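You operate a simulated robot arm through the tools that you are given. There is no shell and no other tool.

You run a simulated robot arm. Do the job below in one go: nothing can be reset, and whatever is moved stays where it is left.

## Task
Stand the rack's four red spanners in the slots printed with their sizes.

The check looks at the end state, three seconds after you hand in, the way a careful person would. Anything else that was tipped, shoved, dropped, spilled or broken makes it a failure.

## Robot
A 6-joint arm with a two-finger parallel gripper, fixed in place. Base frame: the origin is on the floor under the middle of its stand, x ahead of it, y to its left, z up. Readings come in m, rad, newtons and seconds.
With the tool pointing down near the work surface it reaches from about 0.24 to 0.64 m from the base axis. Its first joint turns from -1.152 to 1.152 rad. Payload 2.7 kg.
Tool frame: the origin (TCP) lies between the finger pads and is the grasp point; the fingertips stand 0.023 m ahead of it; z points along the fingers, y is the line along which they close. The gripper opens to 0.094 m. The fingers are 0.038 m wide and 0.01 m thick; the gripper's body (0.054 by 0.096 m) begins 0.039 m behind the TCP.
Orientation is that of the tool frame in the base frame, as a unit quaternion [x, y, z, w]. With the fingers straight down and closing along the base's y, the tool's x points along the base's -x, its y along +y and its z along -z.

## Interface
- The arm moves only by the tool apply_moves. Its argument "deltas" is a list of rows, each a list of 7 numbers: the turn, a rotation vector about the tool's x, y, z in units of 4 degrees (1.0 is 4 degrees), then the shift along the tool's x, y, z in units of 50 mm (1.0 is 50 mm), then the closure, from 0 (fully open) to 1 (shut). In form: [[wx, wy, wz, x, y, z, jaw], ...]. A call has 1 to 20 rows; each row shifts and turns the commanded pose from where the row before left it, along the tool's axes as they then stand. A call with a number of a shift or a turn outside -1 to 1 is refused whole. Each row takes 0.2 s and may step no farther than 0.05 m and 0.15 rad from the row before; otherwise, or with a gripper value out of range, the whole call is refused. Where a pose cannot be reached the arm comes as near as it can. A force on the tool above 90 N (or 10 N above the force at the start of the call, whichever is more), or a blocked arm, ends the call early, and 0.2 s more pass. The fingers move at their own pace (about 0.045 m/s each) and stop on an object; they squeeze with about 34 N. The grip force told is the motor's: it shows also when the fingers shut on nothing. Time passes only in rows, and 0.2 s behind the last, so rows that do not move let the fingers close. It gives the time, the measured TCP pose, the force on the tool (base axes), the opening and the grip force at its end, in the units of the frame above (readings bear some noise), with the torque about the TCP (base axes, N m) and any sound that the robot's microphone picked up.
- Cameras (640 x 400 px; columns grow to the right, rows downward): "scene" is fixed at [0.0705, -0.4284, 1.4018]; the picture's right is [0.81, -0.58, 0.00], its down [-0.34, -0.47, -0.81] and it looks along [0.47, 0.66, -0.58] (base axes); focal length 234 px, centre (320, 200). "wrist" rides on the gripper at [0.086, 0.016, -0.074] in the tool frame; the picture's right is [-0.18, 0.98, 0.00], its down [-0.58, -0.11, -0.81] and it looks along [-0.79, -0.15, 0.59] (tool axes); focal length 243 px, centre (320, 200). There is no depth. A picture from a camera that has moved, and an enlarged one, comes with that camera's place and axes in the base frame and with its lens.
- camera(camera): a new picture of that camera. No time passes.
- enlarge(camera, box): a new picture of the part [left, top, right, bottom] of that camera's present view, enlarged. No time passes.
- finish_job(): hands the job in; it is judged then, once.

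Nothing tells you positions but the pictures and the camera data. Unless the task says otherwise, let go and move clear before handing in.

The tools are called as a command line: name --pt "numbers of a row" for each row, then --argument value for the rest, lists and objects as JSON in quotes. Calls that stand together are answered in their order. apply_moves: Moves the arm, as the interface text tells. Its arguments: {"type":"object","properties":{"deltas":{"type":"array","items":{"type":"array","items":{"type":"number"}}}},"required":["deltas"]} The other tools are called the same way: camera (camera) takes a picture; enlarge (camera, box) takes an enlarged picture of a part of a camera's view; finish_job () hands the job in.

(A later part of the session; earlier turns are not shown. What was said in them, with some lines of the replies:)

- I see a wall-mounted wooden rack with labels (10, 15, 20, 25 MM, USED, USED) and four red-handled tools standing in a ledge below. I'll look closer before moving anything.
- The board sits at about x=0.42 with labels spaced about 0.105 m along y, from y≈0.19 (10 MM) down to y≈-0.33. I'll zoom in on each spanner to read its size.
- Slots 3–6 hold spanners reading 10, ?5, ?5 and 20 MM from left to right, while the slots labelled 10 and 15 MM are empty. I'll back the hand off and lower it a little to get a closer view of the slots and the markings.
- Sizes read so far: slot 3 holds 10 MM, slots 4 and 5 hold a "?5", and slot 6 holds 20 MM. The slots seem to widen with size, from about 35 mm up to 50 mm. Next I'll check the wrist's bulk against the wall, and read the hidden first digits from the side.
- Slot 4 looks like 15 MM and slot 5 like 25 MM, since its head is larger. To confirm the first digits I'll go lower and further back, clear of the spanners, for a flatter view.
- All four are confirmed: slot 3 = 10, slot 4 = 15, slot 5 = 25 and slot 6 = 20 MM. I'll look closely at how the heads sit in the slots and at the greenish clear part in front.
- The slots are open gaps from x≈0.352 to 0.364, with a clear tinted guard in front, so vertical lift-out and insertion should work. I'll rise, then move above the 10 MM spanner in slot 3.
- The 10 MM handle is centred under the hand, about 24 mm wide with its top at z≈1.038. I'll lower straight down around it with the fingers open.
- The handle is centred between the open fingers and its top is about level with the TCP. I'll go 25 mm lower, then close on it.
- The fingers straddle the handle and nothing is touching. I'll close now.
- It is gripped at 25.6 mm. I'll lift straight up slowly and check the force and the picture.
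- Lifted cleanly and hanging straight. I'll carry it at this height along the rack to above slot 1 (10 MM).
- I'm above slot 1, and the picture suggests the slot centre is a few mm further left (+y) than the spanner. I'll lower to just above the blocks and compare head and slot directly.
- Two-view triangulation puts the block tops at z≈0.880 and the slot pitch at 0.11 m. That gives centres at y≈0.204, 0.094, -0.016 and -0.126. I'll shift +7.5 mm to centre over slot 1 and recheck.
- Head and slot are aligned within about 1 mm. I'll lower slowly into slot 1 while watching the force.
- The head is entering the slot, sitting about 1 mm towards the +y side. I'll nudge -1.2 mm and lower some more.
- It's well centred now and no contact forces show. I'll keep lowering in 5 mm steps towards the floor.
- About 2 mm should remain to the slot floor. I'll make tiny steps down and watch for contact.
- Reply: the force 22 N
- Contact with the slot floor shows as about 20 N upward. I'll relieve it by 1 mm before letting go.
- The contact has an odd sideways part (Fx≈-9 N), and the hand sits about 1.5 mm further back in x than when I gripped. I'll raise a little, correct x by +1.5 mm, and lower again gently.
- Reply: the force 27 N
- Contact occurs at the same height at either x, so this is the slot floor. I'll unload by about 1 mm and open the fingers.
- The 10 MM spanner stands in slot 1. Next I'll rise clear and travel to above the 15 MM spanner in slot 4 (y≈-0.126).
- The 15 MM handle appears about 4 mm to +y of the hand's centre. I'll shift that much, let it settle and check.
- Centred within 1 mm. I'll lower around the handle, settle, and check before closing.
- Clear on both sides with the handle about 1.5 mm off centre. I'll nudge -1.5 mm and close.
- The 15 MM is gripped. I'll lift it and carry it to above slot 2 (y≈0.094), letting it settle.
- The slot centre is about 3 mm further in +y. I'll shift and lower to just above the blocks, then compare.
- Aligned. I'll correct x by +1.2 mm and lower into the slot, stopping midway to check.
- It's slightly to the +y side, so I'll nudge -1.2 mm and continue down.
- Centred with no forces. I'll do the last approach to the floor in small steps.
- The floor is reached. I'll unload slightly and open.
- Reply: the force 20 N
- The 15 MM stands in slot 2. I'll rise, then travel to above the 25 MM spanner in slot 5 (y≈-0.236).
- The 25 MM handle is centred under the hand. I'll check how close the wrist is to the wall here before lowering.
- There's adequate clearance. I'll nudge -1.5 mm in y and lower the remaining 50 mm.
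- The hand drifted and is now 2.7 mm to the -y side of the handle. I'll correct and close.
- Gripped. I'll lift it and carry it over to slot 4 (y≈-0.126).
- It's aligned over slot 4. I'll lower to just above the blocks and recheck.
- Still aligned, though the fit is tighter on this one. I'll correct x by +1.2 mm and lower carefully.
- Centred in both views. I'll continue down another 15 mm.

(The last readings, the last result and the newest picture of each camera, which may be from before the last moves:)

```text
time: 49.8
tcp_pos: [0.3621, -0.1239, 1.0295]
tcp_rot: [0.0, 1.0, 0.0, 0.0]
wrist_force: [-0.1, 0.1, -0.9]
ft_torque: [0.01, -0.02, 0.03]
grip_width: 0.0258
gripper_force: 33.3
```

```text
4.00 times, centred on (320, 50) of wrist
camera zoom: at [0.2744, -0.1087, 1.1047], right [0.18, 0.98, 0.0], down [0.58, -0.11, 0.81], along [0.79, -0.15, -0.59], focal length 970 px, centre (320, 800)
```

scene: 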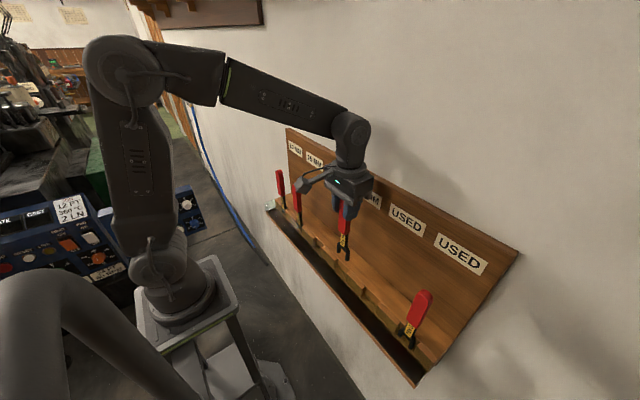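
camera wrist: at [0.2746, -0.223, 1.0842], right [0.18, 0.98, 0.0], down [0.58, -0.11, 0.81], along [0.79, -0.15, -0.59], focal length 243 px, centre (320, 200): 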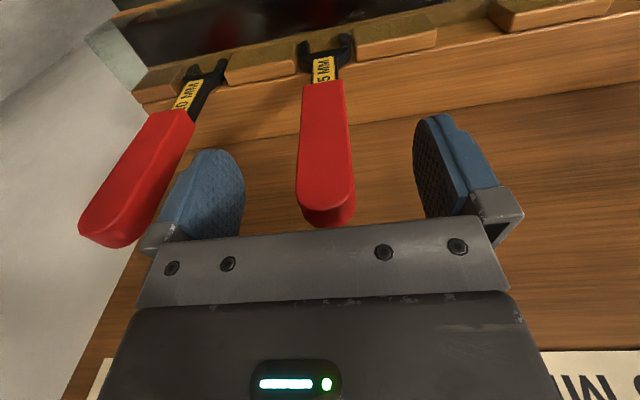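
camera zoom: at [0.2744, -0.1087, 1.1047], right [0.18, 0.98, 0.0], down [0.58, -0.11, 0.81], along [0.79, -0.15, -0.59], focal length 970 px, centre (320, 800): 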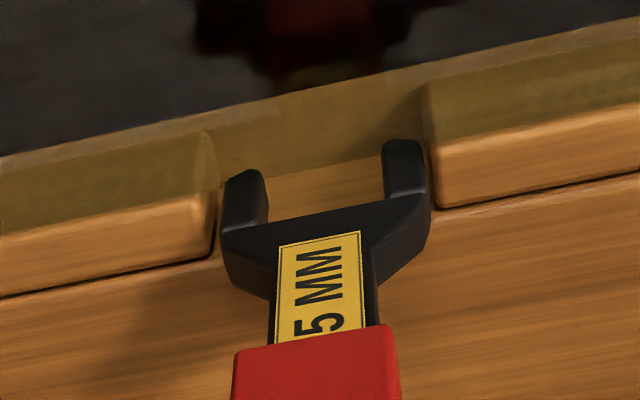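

apply_moves --pt "0 0 0 0 -0.012 0.06 1" --pt "0 0 0 0 0 0.08 1" --pt "0 0 0 0 0 0.08 1" --pt "0 0 0 0 0 0.08 1" --pt "0 0 0 0 0 0 1"

enlarge --camera "wrist" --box '[240, 0, 400, 100]'

```text
time: 51.0
tcp_pos: [0.3606, -0.125, 1.0142]
tcp_rot: [0.0, 1.0, 0.0, 0.0]
wrist_force: [0.3, -0.3, -1.6]
ft_torque: [-0.02, 0.0, 0.0]
grip_width: 0.0256
gripper_force: 34.3
```

```text
4.00 times, centred on (320, 50) of wrist
camera zoom: at [0.2745, -0.1101, 1.0888], right [0.18, 0.98, 0.0], down [0.58, -0.11, 0.81], along [0.79, -0.15, -0.59], focal length 970 px, centre (320, 800)
```

zoom: 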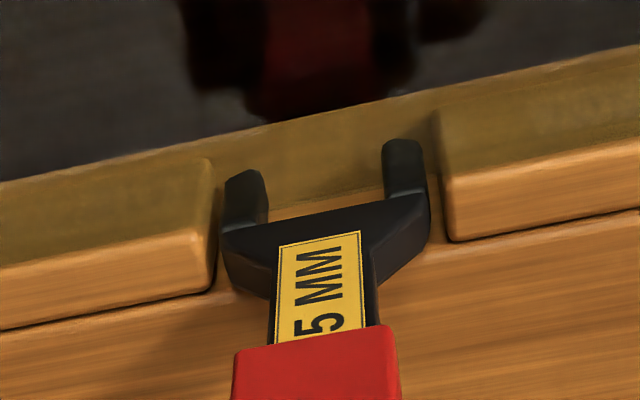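

apply_moves --pt "0 0 0 0 0 0.04 1" --pt "0 0 0 0 0 0.04 1" --pt "0 0 0 0 0 0.02 1" --pt "0 0 0 0 0 0 1"

apply_moves --pt "0 0 0 0 0 0.02 1" --pt "0 0 0 0 0 0 1"

```text
time: 52.0
tcp_pos: [0.3605, -0.1248, 1.0095]
tcp_rot: [0.0, 1.0, 0.0, 0.002]
wrist_force: [-9.7, -0.8, 26.5]
ft_torque: [0.05, 0.3, 0.03]
grip_width: 0.0256
gripper_force: 33.8
```

```text
time: 52.6
tcp_pos: [0.3618, -0.1246, 1.0065]
tcp_rot: [0.0, 1.0, 0.0, 0.002]
wrist_force: [-3.2, -2.7, 28.7]
ft_torque: [0.04, -0.1, -0.04]
grip_width: 0.0259
gripper_force: 34.3
```

The floor is reached. I'll unload by about 1.5 mm, then open.

apply_moves --pt "0 0 0 0 0 -0.03 1" --pt "0 0 0 0 0 0 1"

enlarge --camera "wrist" --box '[240, 0, 400, 100]'

```text
time: 53.2
tcp_pos: [0.3617, -0.1244, 1.0075]
tcp_rot: [0.0, 1.0, 0.0, 0.0]
wrist_force: [-1.6, -4.1, 12.8]
ft_torque: [-0.04, -0.98, 0.02]
grip_width: 0.0254
gripper_force: 34.6
```

```text
4.00 times, centred on (320, 50) of wrist
camera zoom: at [0.2748, -0.1099, 1.0831], right [0.18, 0.98, 0.0], down [0.58, -0.11, 0.81], along [0.79, -0.15, -0.59], focal length 970 px, centre (320, 800)
```

zoom: 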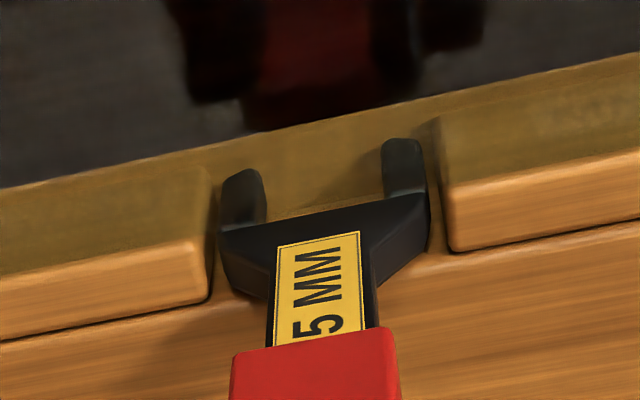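

apply_moves --pt "0 0 0 0.02 0 -0.03 1" --pt "0 0 0 0 0 0 1"

```text
time: 53.8
tcp_pos: [0.3595, -0.1239, 1.0092]
tcp_rot: [0.001, 1.0, 0.001, -0.002]
wrist_force: [1.4, 0.0, -2.2]
ft_torque: [0.06, -0.22, 0.02]
grip_width: 0.0258
gripper_force: 34.0
```

Nearly unloaded. Now I'll open the fingers.

apply_moves --pt "0 0 0 0 0 0 0.65" --pt "0 0 0 0 0 0 0.6" --pt "0 0 0 0 0 0 0.3" --pt "0 0 0 0 0 0 0" --pt "0 0 0 0 0 0 0" --pt "0 0 0 0 0 0 0"

camera --camera "wrist"

camera --camera "scene"

```text
time: 55.2
tcp_pos: [0.36, -0.1232, 1.0095]
tcp_rot: [0.0, 1.0, 0.0, 0.0]
wrist_force: [0.1, -0.1, 0.7]
ft_torque: [-0.02, -0.02, 0.02]
grip_width: 0.0937
gripper_force: 0.2
```

```text
taken
camera wrist: at [0.273, -0.1091, 1.0853], right [0.18, 0.98, 0.0], down [0.58, -0.11, 0.81], along [0.79, -0.15, -0.59], focal length 243 px, centre (320, 200)
```

wrist: 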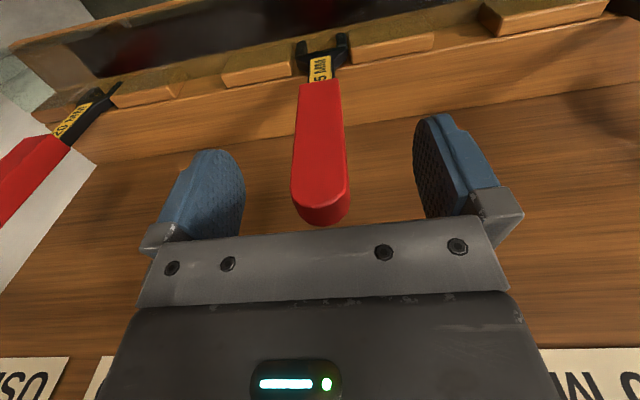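

```text
taken
```

scene: 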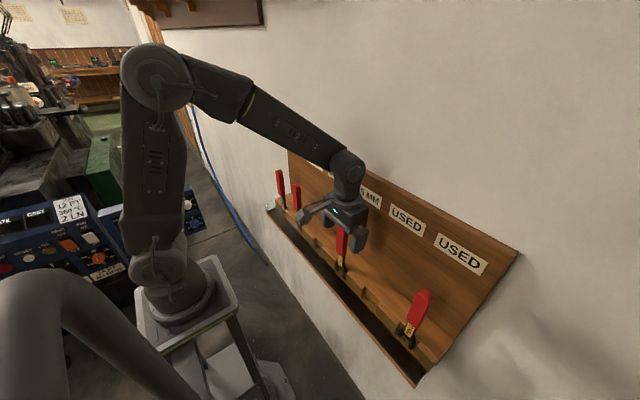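

The 25 MM stands in slot 4. I'll rise, settle, and move to above the 20 MM spanner in slot 6 (y≈-0.346).

apply_moves --pt "0 0 0 0 0 -0.4 0" --pt "0 0 0 0 0 -0.8 0" --pt "0 0 0 0 0 -0.8 0" --pt "0 0 0 0 0 0 0"

apply_moves --pt "0 0 0 0 -0.6 0 0" --pt "0 0 0 0 -0.9 0 0" --pt "0 0 0 0 -0.9 0 0" --pt "0 0 0 0 -0.9 0 0" --pt "0 0 0 0 -0.7 0 0" --pt "0 0 0 0 -0.4 0 0" --pt "0 0 0 0 0 0 0" --pt "0 0 0 0 0 0 0"

camera --camera "wrist"

enlarge --camera "wrist" --box '[250, 0, 390, 120]'

enlarge --camera "scene" --box '[360, 70, 540, 300]'

```text
time: 56.2
tcp_pos: [0.3615, -0.124, 1.112]
tcp_rot: [0.001, 1.0, 0.0, 0.0]
wrist_force: [0.5, -0.6, 0.4]
ft_torque: [-0.04, 0.02, 0.0]
grip_width: 0.0941
gripper_force: 0.0
```

```text
time: 58.0
tcp_pos: [0.3618, -0.3455, 1.1111]
tcp_rot: [0.0, 1.0, 0.0, 0.0]
wrist_force: [-0.9, 0.7, 0.7]
ft_torque: [0.0, -0.03, 0.03]
grip_width: 0.0942
gripper_force: 0.2
```

```text
taken
camera wrist: at [0.2736, -0.3306, 1.1874], right [0.18, 0.98, 0.0], down [0.58, -0.11, 0.81], along [0.79, -0.15, -0.59], focal length 243 px, centre (320, 200)
```

wrist: 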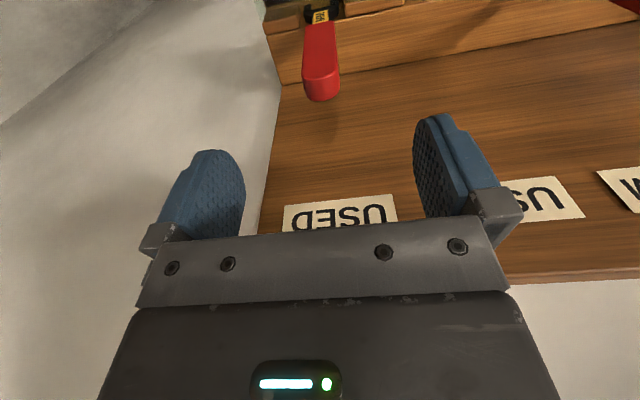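

```text
3.33 times, centred on (320, 60) of wrist
camera zoom: at [0.2736, -0.3306, 1.1874], right [0.18, 0.98, 0.0], down [0.58, -0.11, 0.81], along [0.79, -0.15, -0.59], focal length 809 px, centre (320, 667)
```

zoom: 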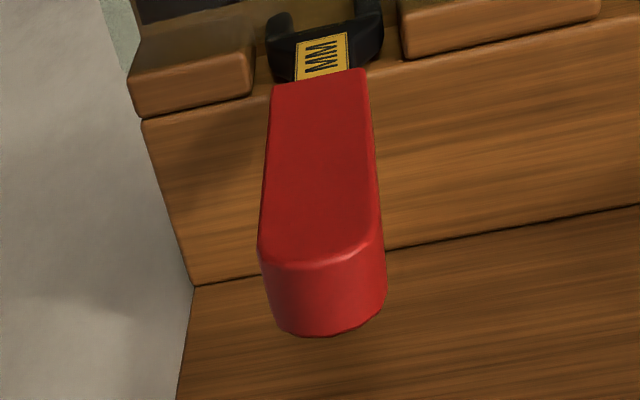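

```text
1.74 times, centred on (450, 185) of scene
camera zoom: at [0.0705, -0.4284, 1.4018], right [0.81, -0.58, 0.0], down [-0.34, -0.47, -0.81], along [0.47, 0.66, -0.58], focal length 408 px, centre (94, 226)
```

zoom: 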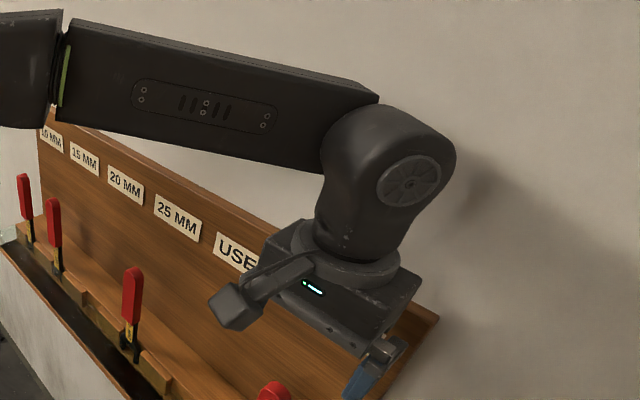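

The 20 MM handle is centred. I'll lower in two stages, checking the wrist clearance to the wall.

apply_moves --pt "0 0 0 0 0 0.4 0" --pt "0 0 0 0 0 0.4 0" --pt "0 0 0 0 0 0.3 0" --pt "0 0 0 0 0 0 0"

enlarge --camera "scene" --box '[360, 90, 540, 320]'

camera --camera "wrist"

```text
time: 59.0
tcp_pos: [0.3615, -0.3447, 1.0563]
tcp_rot: [0.0, 1.0, 0.0, 0.001]
wrist_force: [-0.4, 0.7, -0.5]
ft_torque: [0.02, -0.01, 0.01]
grip_width: 0.094
gripper_force: 0.1
```

```text
1.74 times, centred on (450, 205) of scene
camera zoom: at [0.0705, -0.4284, 1.4018], right [0.81, -0.58, 0.0], down [-0.34, -0.47, -0.81], along [0.47, 0.66, -0.58], focal length 408 px, centre (94, 191)
```

zoom: 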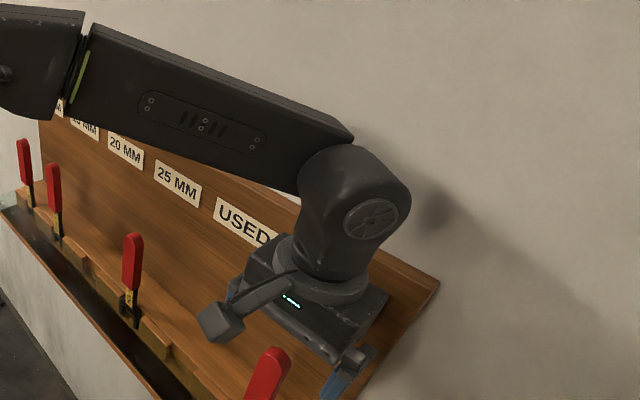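

```text
taken
camera wrist: at [0.2746, -0.33, 1.1311], right [0.18, 0.98, 0.0], down [0.58, -0.11, 0.81], along [0.79, -0.15, -0.59], focal length 243 px, centre (320, 200)
```

wrist: 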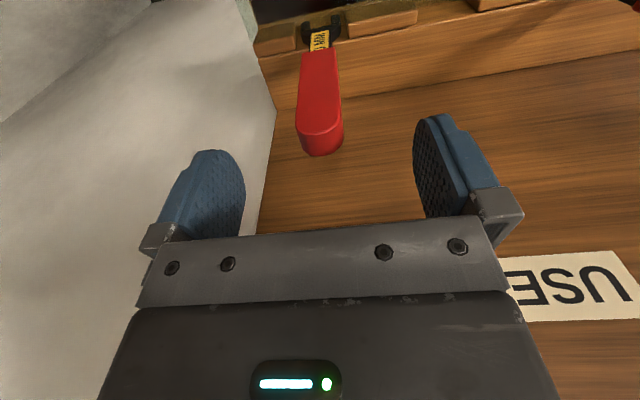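

Still clear. I'll lower the remaining 47 mm.

apply_moves --pt "0 0 0 0 0 0.4 0" --pt "0 0 0 0 0 0.34 0" --pt "0 0 0 0 0 0.2 0" --pt "0 0 0 0 0 0 0"

camera --camera "wrist"

enlarge --camera "scene" --box '[360, 110, 540, 340]'

```text
time: 60.0
tcp_pos: [0.3616, -0.3449, 1.0077]
tcp_rot: [0.001, 1.0, 0.0, 0.001]
wrist_force: [-0.4, -0.4, 0.1]
ft_torque: [-0.01, 0.0, 0.01]
grip_width: 0.0941
gripper_force: 0.1
```

```text
taken
camera wrist: at [0.2734, -0.3295, 1.0839], right [0.18, 0.98, 0.0], down [0.58, -0.11, 0.81], along [0.79, -0.15, -0.59], focal length 243 px, centre (320, 200)
```

wrist: 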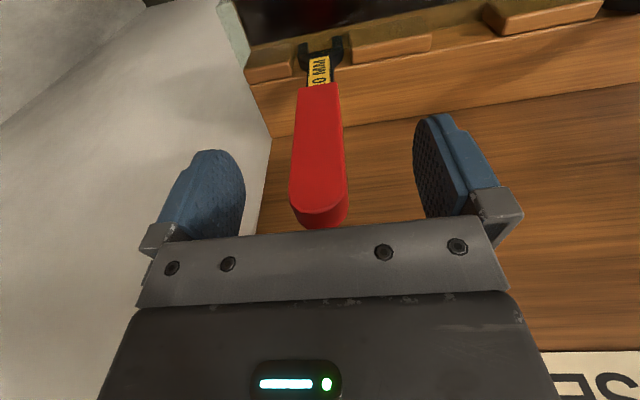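

```text
1.74 times, centred on (450, 225) of scene
camera zoom: at [0.0705, -0.4284, 1.4018], right [0.81, -0.58, 0.0], down [-0.34, -0.47, -0.81], along [0.47, 0.66, -0.58], focal length 408 px, centre (94, 156)
```

zoom: 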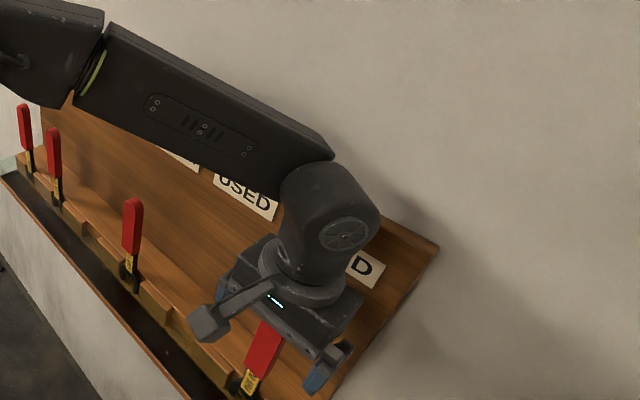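

Centred and clear. I'll close on the 20 MM handle.

apply_moves --pt "0 0 0 0 0 0 1" --pt "0 0 0 0 0 0 1" --pt "0 0 0 0 0 0 1" --pt "0 0 0 0 0 0 1" --pt "0 0 0 0 0 0 1" --pt "0 0 0 0 0 0 1"

enlarge --camera "wrist" --box '[240, 0, 400, 100]'

```text
time: 61.4
tcp_pos: [0.3614, -0.3444, 1.0083]
tcp_rot: [0.0, 1.0, 0.0, 0.001]
wrist_force: [0.2, -4.9, -0.1]
ft_torque: [-0.1, 0.01, 0.02]
grip_width: 0.0256
gripper_force: 33.9
```

```text
4.00 times, centred on (320, 50) of wrist
camera zoom: at [0.2734, -0.3299, 1.0841], right [0.18, 0.98, 0.0], down [0.58, -0.11, 0.81], along [0.79, -0.15, -0.59], focal length 970 px, centre (320, 800)
```

zoom: 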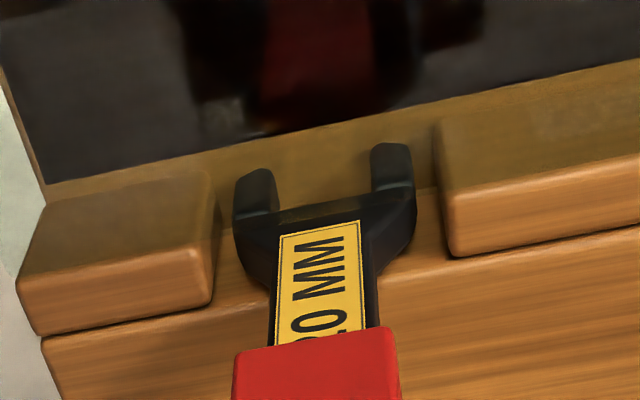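

Gripped. I'll lift it high, 240 mm, so the head clears the standing spanners, then check.

apply_moves --pt "0 0 0 0 0 -0.2 1" --pt "0 0 0 0 0 -0.4 1" --pt "0 0 0 0 0 -0.6 1" --pt "0 0 0 0 0 -0.8 1" --pt "0 0 0 0 0 -0.9 1" --pt "0 0 0 0 0 -0.9 1" --pt "0 0 0 0 0 -0.6 1" --pt "0 0 0 0 0 -0.4 1" --pt "0 0 0 0 0 0 1" --pt "0 0 0 0 0 0 1"

camera --camera "scene"

camera --camera "wrist"

```text
time: 63.6
tcp_pos: [0.3591, -0.3448, 1.2505]
tcp_rot: [0.0, 1.0, 0.0, 0.001]
wrist_force: [0.8, 0.3, -1.7]
ft_torque: [0.02, -0.03, -0.01]
grip_width: 0.0256
gripper_force: 33.2
```

```text
taken
```

scene: 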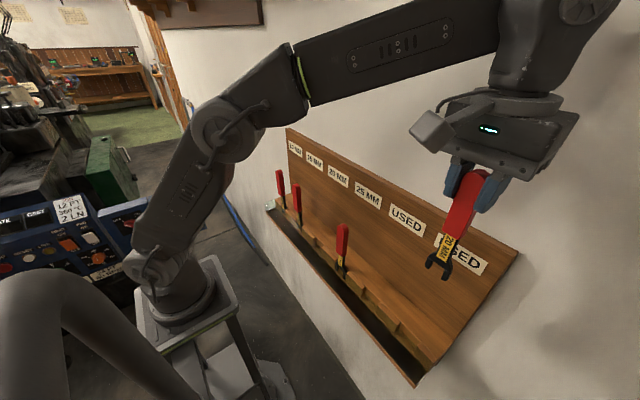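

```text
taken
camera wrist: at [0.2725, -0.3289, 1.3264], right [0.18, 0.98, 0.0], down [0.58, -0.11, 0.81], along [0.79, -0.15, -0.59], focal length 243 px, centre (320, 200)
```

wrist: 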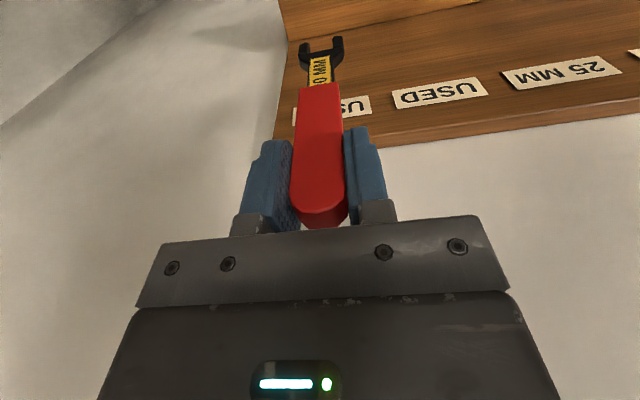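

Lifted to z≈1.25, so the head is well above the handles. I'll carry it to above slot 3 (y≈-0.016).

apply_moves --pt "0 0 0 0 0.4 0 1" --pt "0 0 0 0 0.8 0 1" --pt "0 0 0 0 0.9 0 1" --pt "0 0 0 0 0.9 0 1" --pt "0 0 0 0 0.9 0 1" --pt "0 0 0 0 0.9 0 1" --pt "0 0 0 0 0.9 0 1" --pt "0 0 0 0 0.55 0 1" --pt "0 0 0 0 0.33 0 1" --pt "0 0 0 0 0 0 1" --pt "0 0 0 0 0 0 1"

camera --camera "scene"

camera --camera "wrist"

enlarge --camera "wrist" --box '[240, 0, 400, 100]'

```text
time: 66.0
tcp_pos: [0.3583, -0.014, 1.2498]
tcp_rot: [0.0, 1.0, 0.001, 0.0]
wrist_force: [0.5, 0.2, -2.2]
ft_torque: [0.0, 0.02, -0.02]
grip_width: 0.0254
gripper_force: 33.9
```

```text
taken
```

scene: 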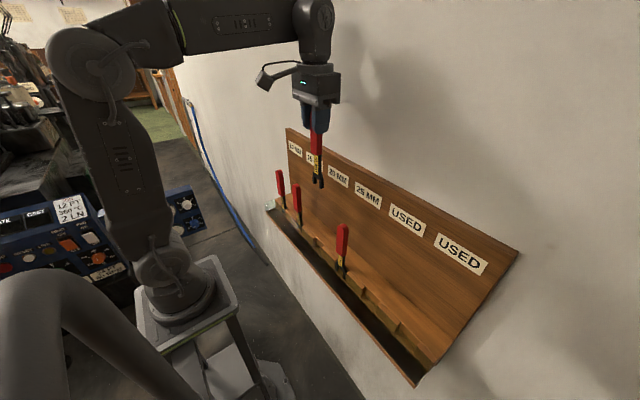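

```text
taken
camera wrist: at [0.2719, 0.0007, 1.3243], right [0.18, 0.98, 0.0], down [0.58, -0.11, 0.81], along [0.79, -0.15, -0.59], focal length 243 px, centre (320, 200)
```

wrist: 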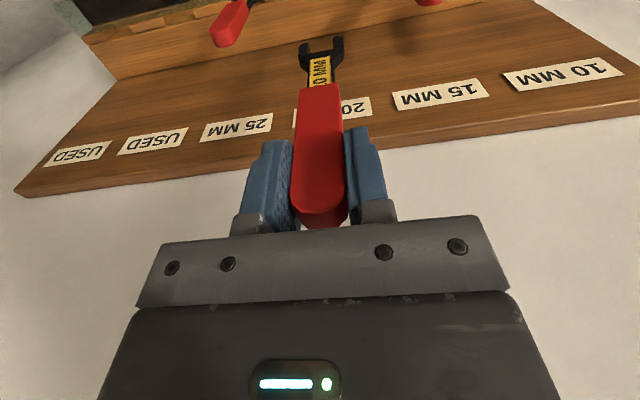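

```text
4.00 times, centred on (320, 50) of wrist
camera zoom: at [0.2719, 0.0007, 1.3243], right [0.18, 0.98, 0.0], down [0.58, -0.11, 0.81], along [0.79, -0.15, -0.59], focal length 970 px, centre (320, 800)
```

zoom: 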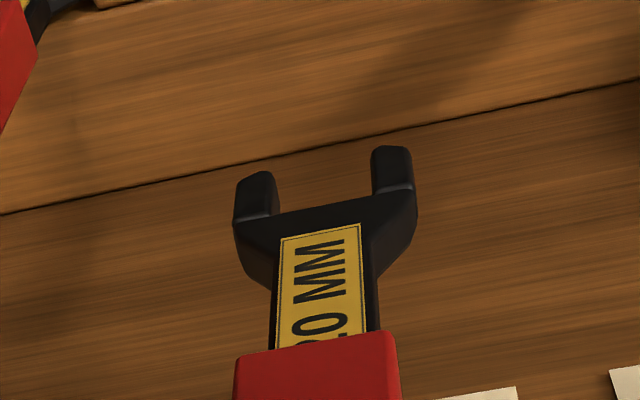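

Positioned above slot 3, with the neighbours 110 mm away each side. I'll lower most of the way and recheck alignment.

apply_moves --pt "0 0 0 0 0 0.5 1" --pt "0 0 0 0 0 0.8 1" --pt "0 0 0 0 0 0.9 1" --pt "0 0 0 0 0 0.7 1" --pt "0 0 0 0 0 0.4 1" --pt "0 0 0 0 0 0 1" --pt "0 0 0 0 0 0 1"

enlarge --camera "wrist" --box '[240, 0, 400, 100]'

camera --camera "scene"

```text
time: 67.6
tcp_pos: [0.3597, -0.0155, 1.0828]
tcp_rot: [0.0, 1.0, 0.0, 0.0]
wrist_force: [0.7, 0.7, -0.9]
ft_torque: [0.0, 0.02, 0.05]
grip_width: 0.0255
gripper_force: 33.8
```

```text
4.00 times, centred on (320, 50) of wrist
camera zoom: at [0.2729, -0.0001, 1.1582], right [0.18, 0.98, 0.0], down [0.58, -0.11, 0.81], along [0.79, -0.15, -0.59], focal length 970 px, centre (320, 800)
```

zoom: 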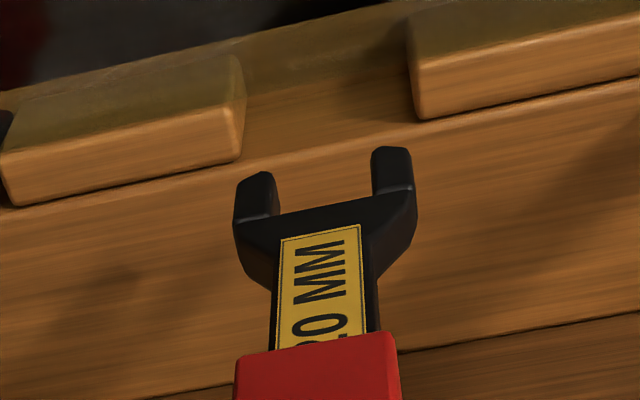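

```text
taken
```

scene: 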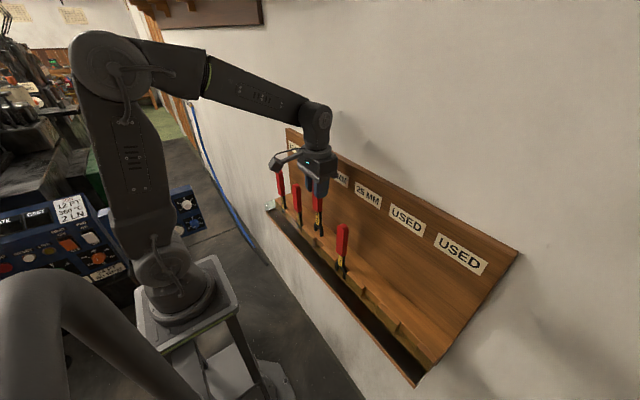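

apply_moves --pt "0 0 0 0 0.022 0.2 1" --pt "0 0 0 0 0 0.34 1" --pt "0 0 0 0 0 0 1" --pt "0 0 0 0 0 0 1"

enlarge --camera "wrist" --box '[240, 0, 400, 100]'

enlarge --camera "scene" --box '[280, 200, 360, 280]'

```text
time: 68.6
tcp_pos: [0.3608, -0.0147, 1.0554]
tcp_rot: [0.0, 1.0, 0.001, 0.0]
wrist_force: [0.6, -0.7, -1.3]
ft_torque: [-0.01, 0.01, 0.01]
grip_width: 0.0256
gripper_force: 34.6
```

```text
4.00 times, centred on (320, 50) of wrist
camera zoom: at [0.2745, -0.0001, 1.1315], right [0.18, 0.98, 0.0], down [0.58, -0.11, 0.81], along [0.79, -0.15, -0.59], focal length 970 px, centre (320, 800)
```

zoom: 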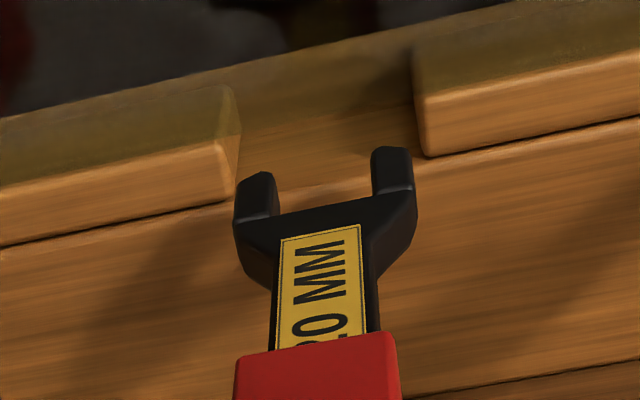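

```text
5.00 times, centred on (320, 240) of scene
camera zoom: at [0.0705, -0.4284, 1.4018], right [0.81, -0.58, 0.0], down [-0.34, -0.47, -0.81], along [0.47, 0.66, -0.58], focal length 1172 px, centre (320, 0)
```

zoom: 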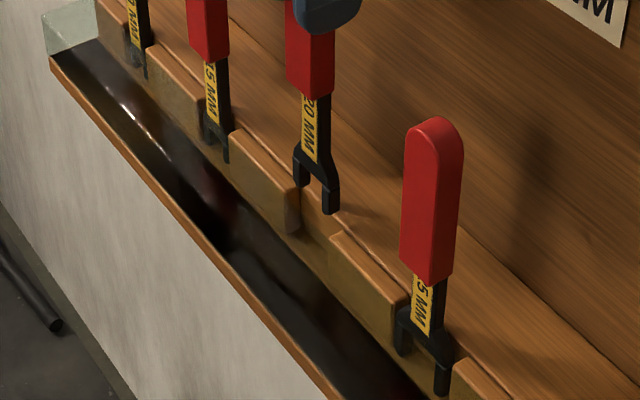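

Nearly aligned. I'll nudge +1 mm in y and -1 mm in x, and start lowering into slot 3.

apply_moves --pt "0 0 0 0.02 0.022 0.08 1" --pt "0 0 0 0 0 0.08 1" --pt "0 0 0 0 0 0.08 1" --pt "0 0 0 0 0 0.06 1" --pt "0 0 0 0 0 0 1"

enlarge --camera "wrist" --box '[240, 0, 400, 100]'

```text
time: 69.8
tcp_pos: [0.3593, -0.0141, 1.0396]
tcp_rot: [0.0, 1.0, 0.0, 0.0]
wrist_force: [0.1, -1.1, -3.0]
ft_torque: [-0.01, -0.01, 0.0]
grip_width: 0.0254
gripper_force: 34.2
```

```text
4.00 times, centred on (320, 50) of wrist
camera zoom: at [0.2726, 0.0022, 1.1171], right [0.18, 0.98, 0.0], down [0.58, -0.11, 0.81], along [0.79, -0.15, -0.59], focal length 970 px, centre (320, 800)
```

zoom: 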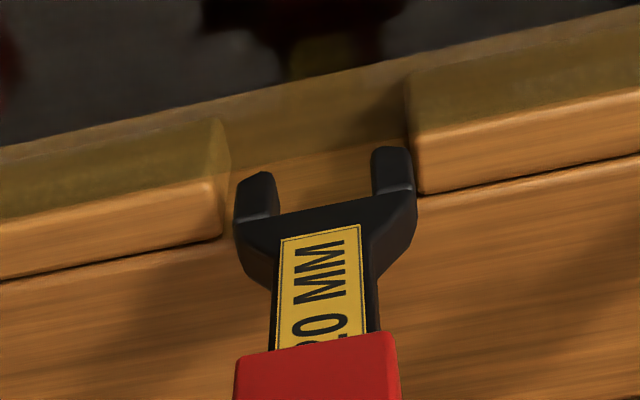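

Slightly to the +y side now, so I'll nudge -1.3 mm and continue lowering.

apply_moves --pt "0 0 0 0 -0.027 0 1" --pt "0 0 0 0 0 0.08 1" --pt "0 0 0 0 0 0.08 1" --pt "0 0 0 0 0 0.08 1" --pt "0 0 0 0 0 0 1"

enlarge --camera "wrist" --box '[240, 0, 400, 100]'

```text
time: 71.0
tcp_pos: [0.3596, -0.0143, 1.0298]
tcp_rot: [0.0, 1.0, 0.0, 0.0]
wrist_force: [0.7, -0.1, -1.6]
ft_torque: [-0.02, 0.04, 0.0]
grip_width: 0.0255
gripper_force: 33.6
```

```text
4.00 times, centred on (320, 50) of wrist
camera zoom: at [0.2724, 0.0004, 1.105], right [0.18, 0.98, 0.0], down [0.58, -0.11, 0.81], along [0.79, -0.15, -0.59], focal length 970 px, centre (320, 800)
```

zoom: 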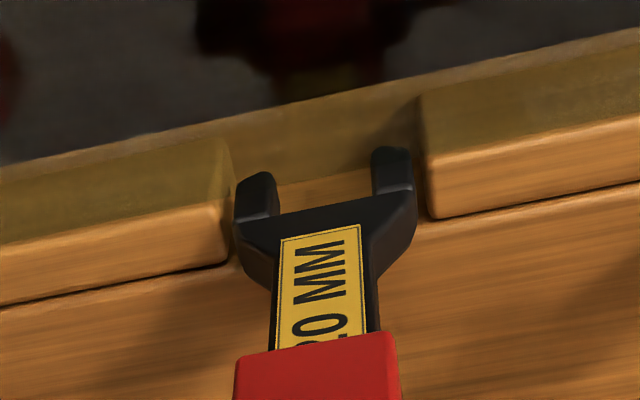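

apply_moves --pt "0 0 0 0 0.01 0.08 1" --pt "0 0 0 0 0 0.08 1" --pt "0 0 0 0 0 0.08 1" --pt "0 0 0 0 0 0.08 1" --pt "0 0 0 0 0 0 1"

enlarge --camera "wrist" --box '[240, 0, 400, 100]'

```text
time: 72.2
tcp_pos: [0.3596, -0.015, 1.0147]
tcp_rot: [0.0, 1.0, 0.0, -0.001]
wrist_force: [-0.2, 0.6, -1.4]
ft_torque: [0.0, 0.02, -0.03]
grip_width: 0.0258
gripper_force: 34.0
```

```text
4.00 times, centred on (320, 50) of wrist
camera zoom: at [0.2725, 0.0003, 1.09], right [0.18, 0.98, 0.0], down [0.58, -0.11, 0.81], along [0.79, -0.15, -0.59], focal length 970 px, centre (320, 800)
```

zoom: 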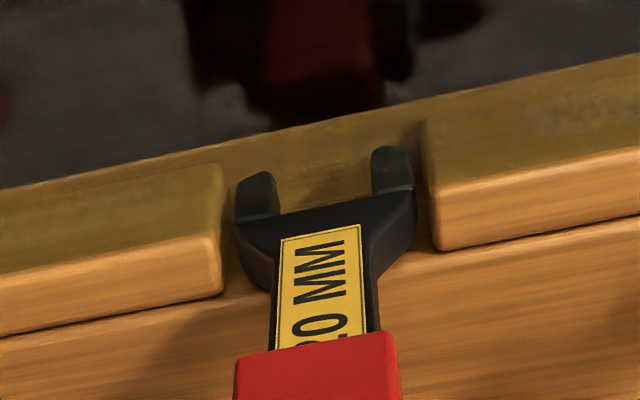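

apply_moves --pt "0 0 0 0 0 0.04 1" --pt "0 0 0 0 0 0.04 1" --pt "0 0 0 0 0 0 1"

apply_moves --pt "0 0 0 0 0 0.02 1" --pt "0 0 0 0 0 0 1"

```text
time: 73.0
tcp_pos: [0.3589, -0.0145, 1.0108]
tcp_rot: [0.001, 1.0, 0.0, 0.0]
wrist_force: [-0.4, 1.1, 2.3]
ft_torque: [-0.02, 0.2, 0.01]
grip_width: 0.0261
gripper_force: 34.1
```

```text
time: 73.6
tcp_pos: [0.3588, -0.0145, 1.009]
tcp_rot: [0.0, 1.0, 0.0, -0.001]
wrist_force: [-10.5, -1.7, 21.9]
ft_torque: [0.0, 0.58, -0.01]
grip_width: 0.0256
gripper_force: 34.3
```

The floor is reached. I'll unload 1 mm and open.

apply_moves --pt "0 0 0 0 0 -0.024 1" --pt "0 0 0 0 0 0 1"

apply_moves --pt "0 0 0 0 0 0 0.65" --pt "0 0 0 0 0 0 0.6" --pt "0 0 0 0 0 0 0.3" --pt "0 0 0 0 0 0 0" --pt "0 0 0 0 0 0 0" --pt "0 0 0 0 0 0 0"

camera --camera "wrist"

camera --camera "scene"

```text
time: 74.2
tcp_pos: [0.3589, -0.0155, 1.0082]
tcp_rot: [0.0, 1.0, 0.001, 0.0]
wrist_force: [-5.7, -8.8, -2.4]
ft_torque: [-0.08, -0.93, 0.07]
grip_width: 0.0256
gripper_force: 33.9
```

```text
time: 75.6
tcp_pos: [0.3596, -0.0141, 1.0101]
tcp_rot: [0.0, 1.0, 0.0, -0.001]
wrist_force: [-0.3, 0.3, 0.3]
ft_torque: [0.02, 0.01, 0.02]
grip_width: 0.0936
gripper_force: 0.0
```

```text
taken
camera wrist: at [0.2727, 0.0005, 1.0859], right [0.18, 0.98, 0.0], down [0.58, -0.11, 0.81], along [0.79, -0.15, -0.59], focal length 243 px, centre (320, 200)
```

wrist: 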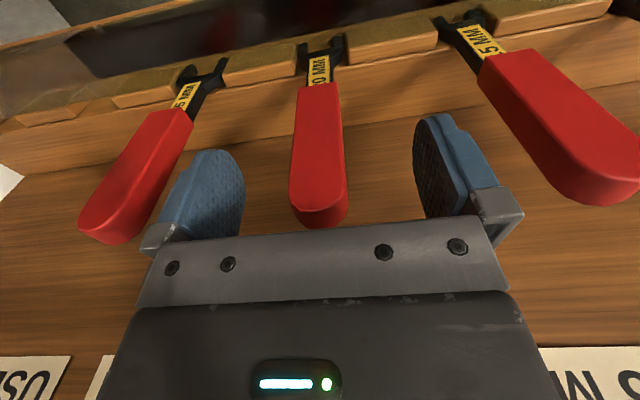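

```text
taken
```

scene: 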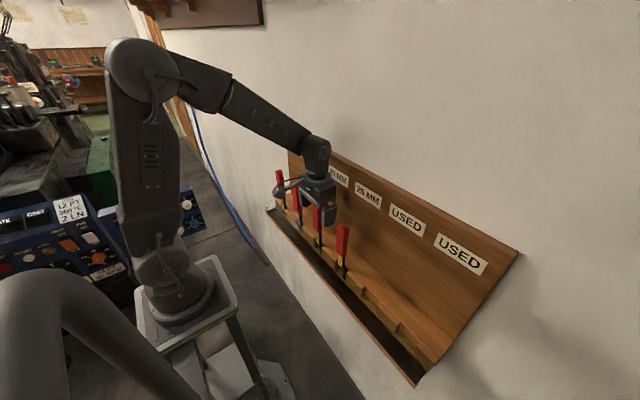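

The 20 MM stands in slot 3 and the fingers are open. I'll rise straight up, back away, and inspect all four.

apply_moves --pt "0 0 0 0 0 -0.4 0" --pt "0 0 0 0 0 -0.8 0" --pt "0 0 0 0 0 -0.8 0" --pt "0 0 0 0 0 -0.8 0" --pt "0 0 0 0.6 0.5 -0.5 0" --pt "0 0 0 0.6 0.5 0 0" --pt "0 0 0 0 0.5 0 0" --pt "0 0 0 0 0 0 0"

camera --camera "scene"

enlarge --camera "scene" --box '[260, 130, 380, 300]'

camera --camera "wrist"

enlarge --camera "wrist" --box '[140, 0, 400, 140]'

```text
time: 77.4
tcp_pos: [0.3, 0.0594, 1.1739]
tcp_rot: [0.0, 1.0, 0.0, 0.0]
wrist_force: [-0.1, -0.1, 0.3]
ft_torque: [-0.02, -0.01, -0.02]
grip_width: 0.0937
gripper_force: 0.3
```

```text
taken
```

scene: 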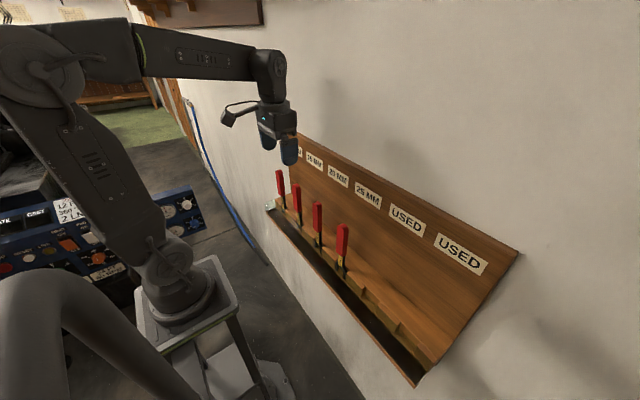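

```text
2.35 times, centred on (320, 215) of scene
camera zoom: at [0.0705, -0.4284, 1.4018], right [0.81, -0.58, 0.0], down [-0.34, -0.47, -0.81], along [0.47, 0.66, -0.58], focal length 552 px, centre (320, 165)
```

zoom: 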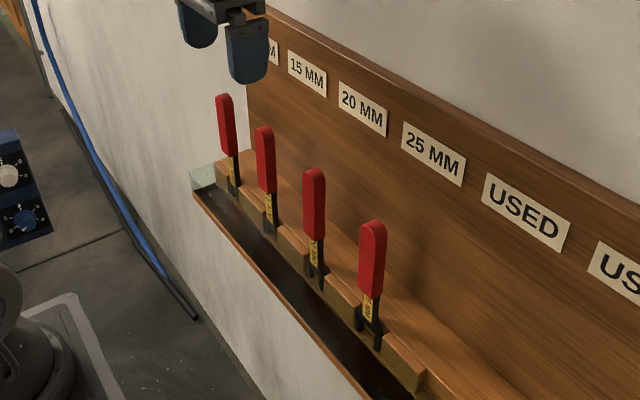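

```text
taken
camera wrist: at [0.2138, 0.0748, 1.2506], right [0.18, 0.98, 0.0], down [0.58, -0.11, 0.81], along [0.79, -0.15, -0.59], focal length 243 px, centre (320, 200)
```

wrist: 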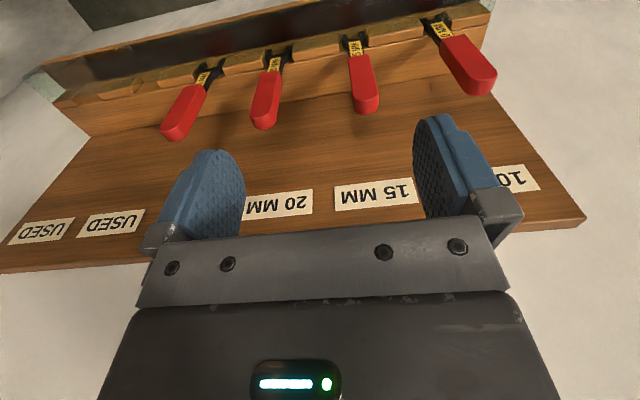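

```text
2.46 times, centred on (270, 70) of wrist
camera zoom: at [0.2138, 0.0748, 1.2506], right [0.18, 0.98, 0.0], down [0.58, -0.11, 0.81], along [0.79, -0.15, -0.59], focal length 597 px, centre (443, 520)
```

zoom: 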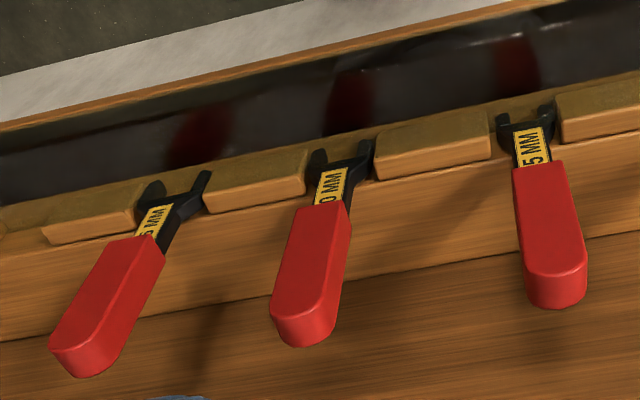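

All four stand in a row under their labels. I'll do one close check of each before handing in.

enlarge --camera "scene" --box '[262, 160, 332, 240]'

enlarge --camera "scene" --box '[300, 195, 370, 285]'

enlarge --camera "wrist" --box '[320, 0, 520, 125]'

```text
5.00 times, centred on (297, 200) of scene
camera zoom: at [0.0705, -0.4284, 1.4018], right [0.81, -0.58, 0.0], down [-0.34, -0.47, -0.81], along [0.47, 0.66, -0.58], focal length 1172 px, centre (435, 200)
```

zoom: 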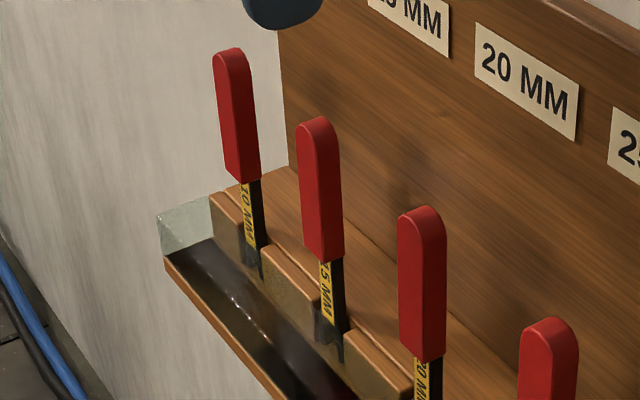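

```text
4.44 times, centred on (335, 240) of scene
camera zoom: at [0.0705, -0.4284, 1.4018], right [0.81, -0.58, 0.0], down [-0.34, -0.47, -0.81], along [0.47, 0.66, -0.58], focal length 1042 px, centre (253, 22)
```

zoom: 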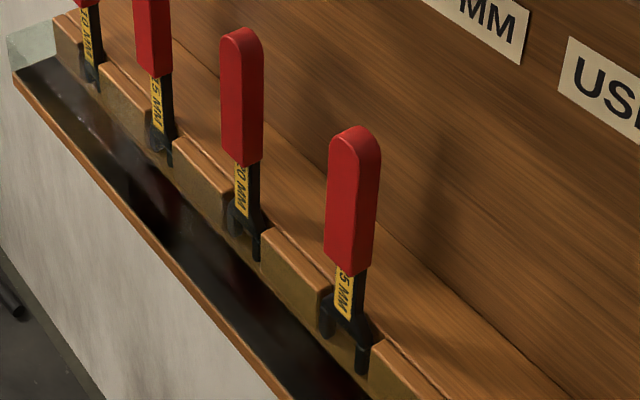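

```text
3.20 times, centred on (420, 62) of wrist
camera zoom: at [0.2138, 0.0748, 1.2506], right [0.18, 0.98, 0.0], down [0.58, -0.11, 0.81], along [0.79, -0.15, -0.59], focal length 776 px, centre (0, 640)
```

zoom: 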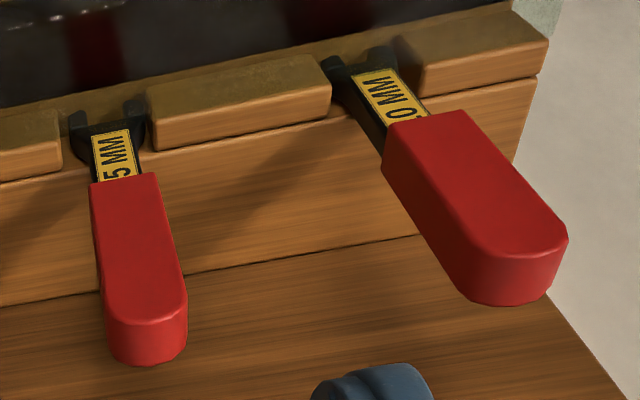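

The spanners stand upright and seated in order, 10, 15, 20 and 25 MM under their own labels. The two USED slots are empty, the hand is clear, and nothing else was disturbed, so I'm handing in.

finish_job

```text
The job is handed in.
```

All four red spanners now stand upright in the slots printed with their sizes: 10, 15, 20 and 25 MM, left to right. The two USED slots are empty.

I lifted each one straight out and lowered it until it touched its slot floor. I then let go and backed the hand clear. In the last pictures nothing else was tipped or moved. The job is handed in, but I have not seen a verdict from the check.
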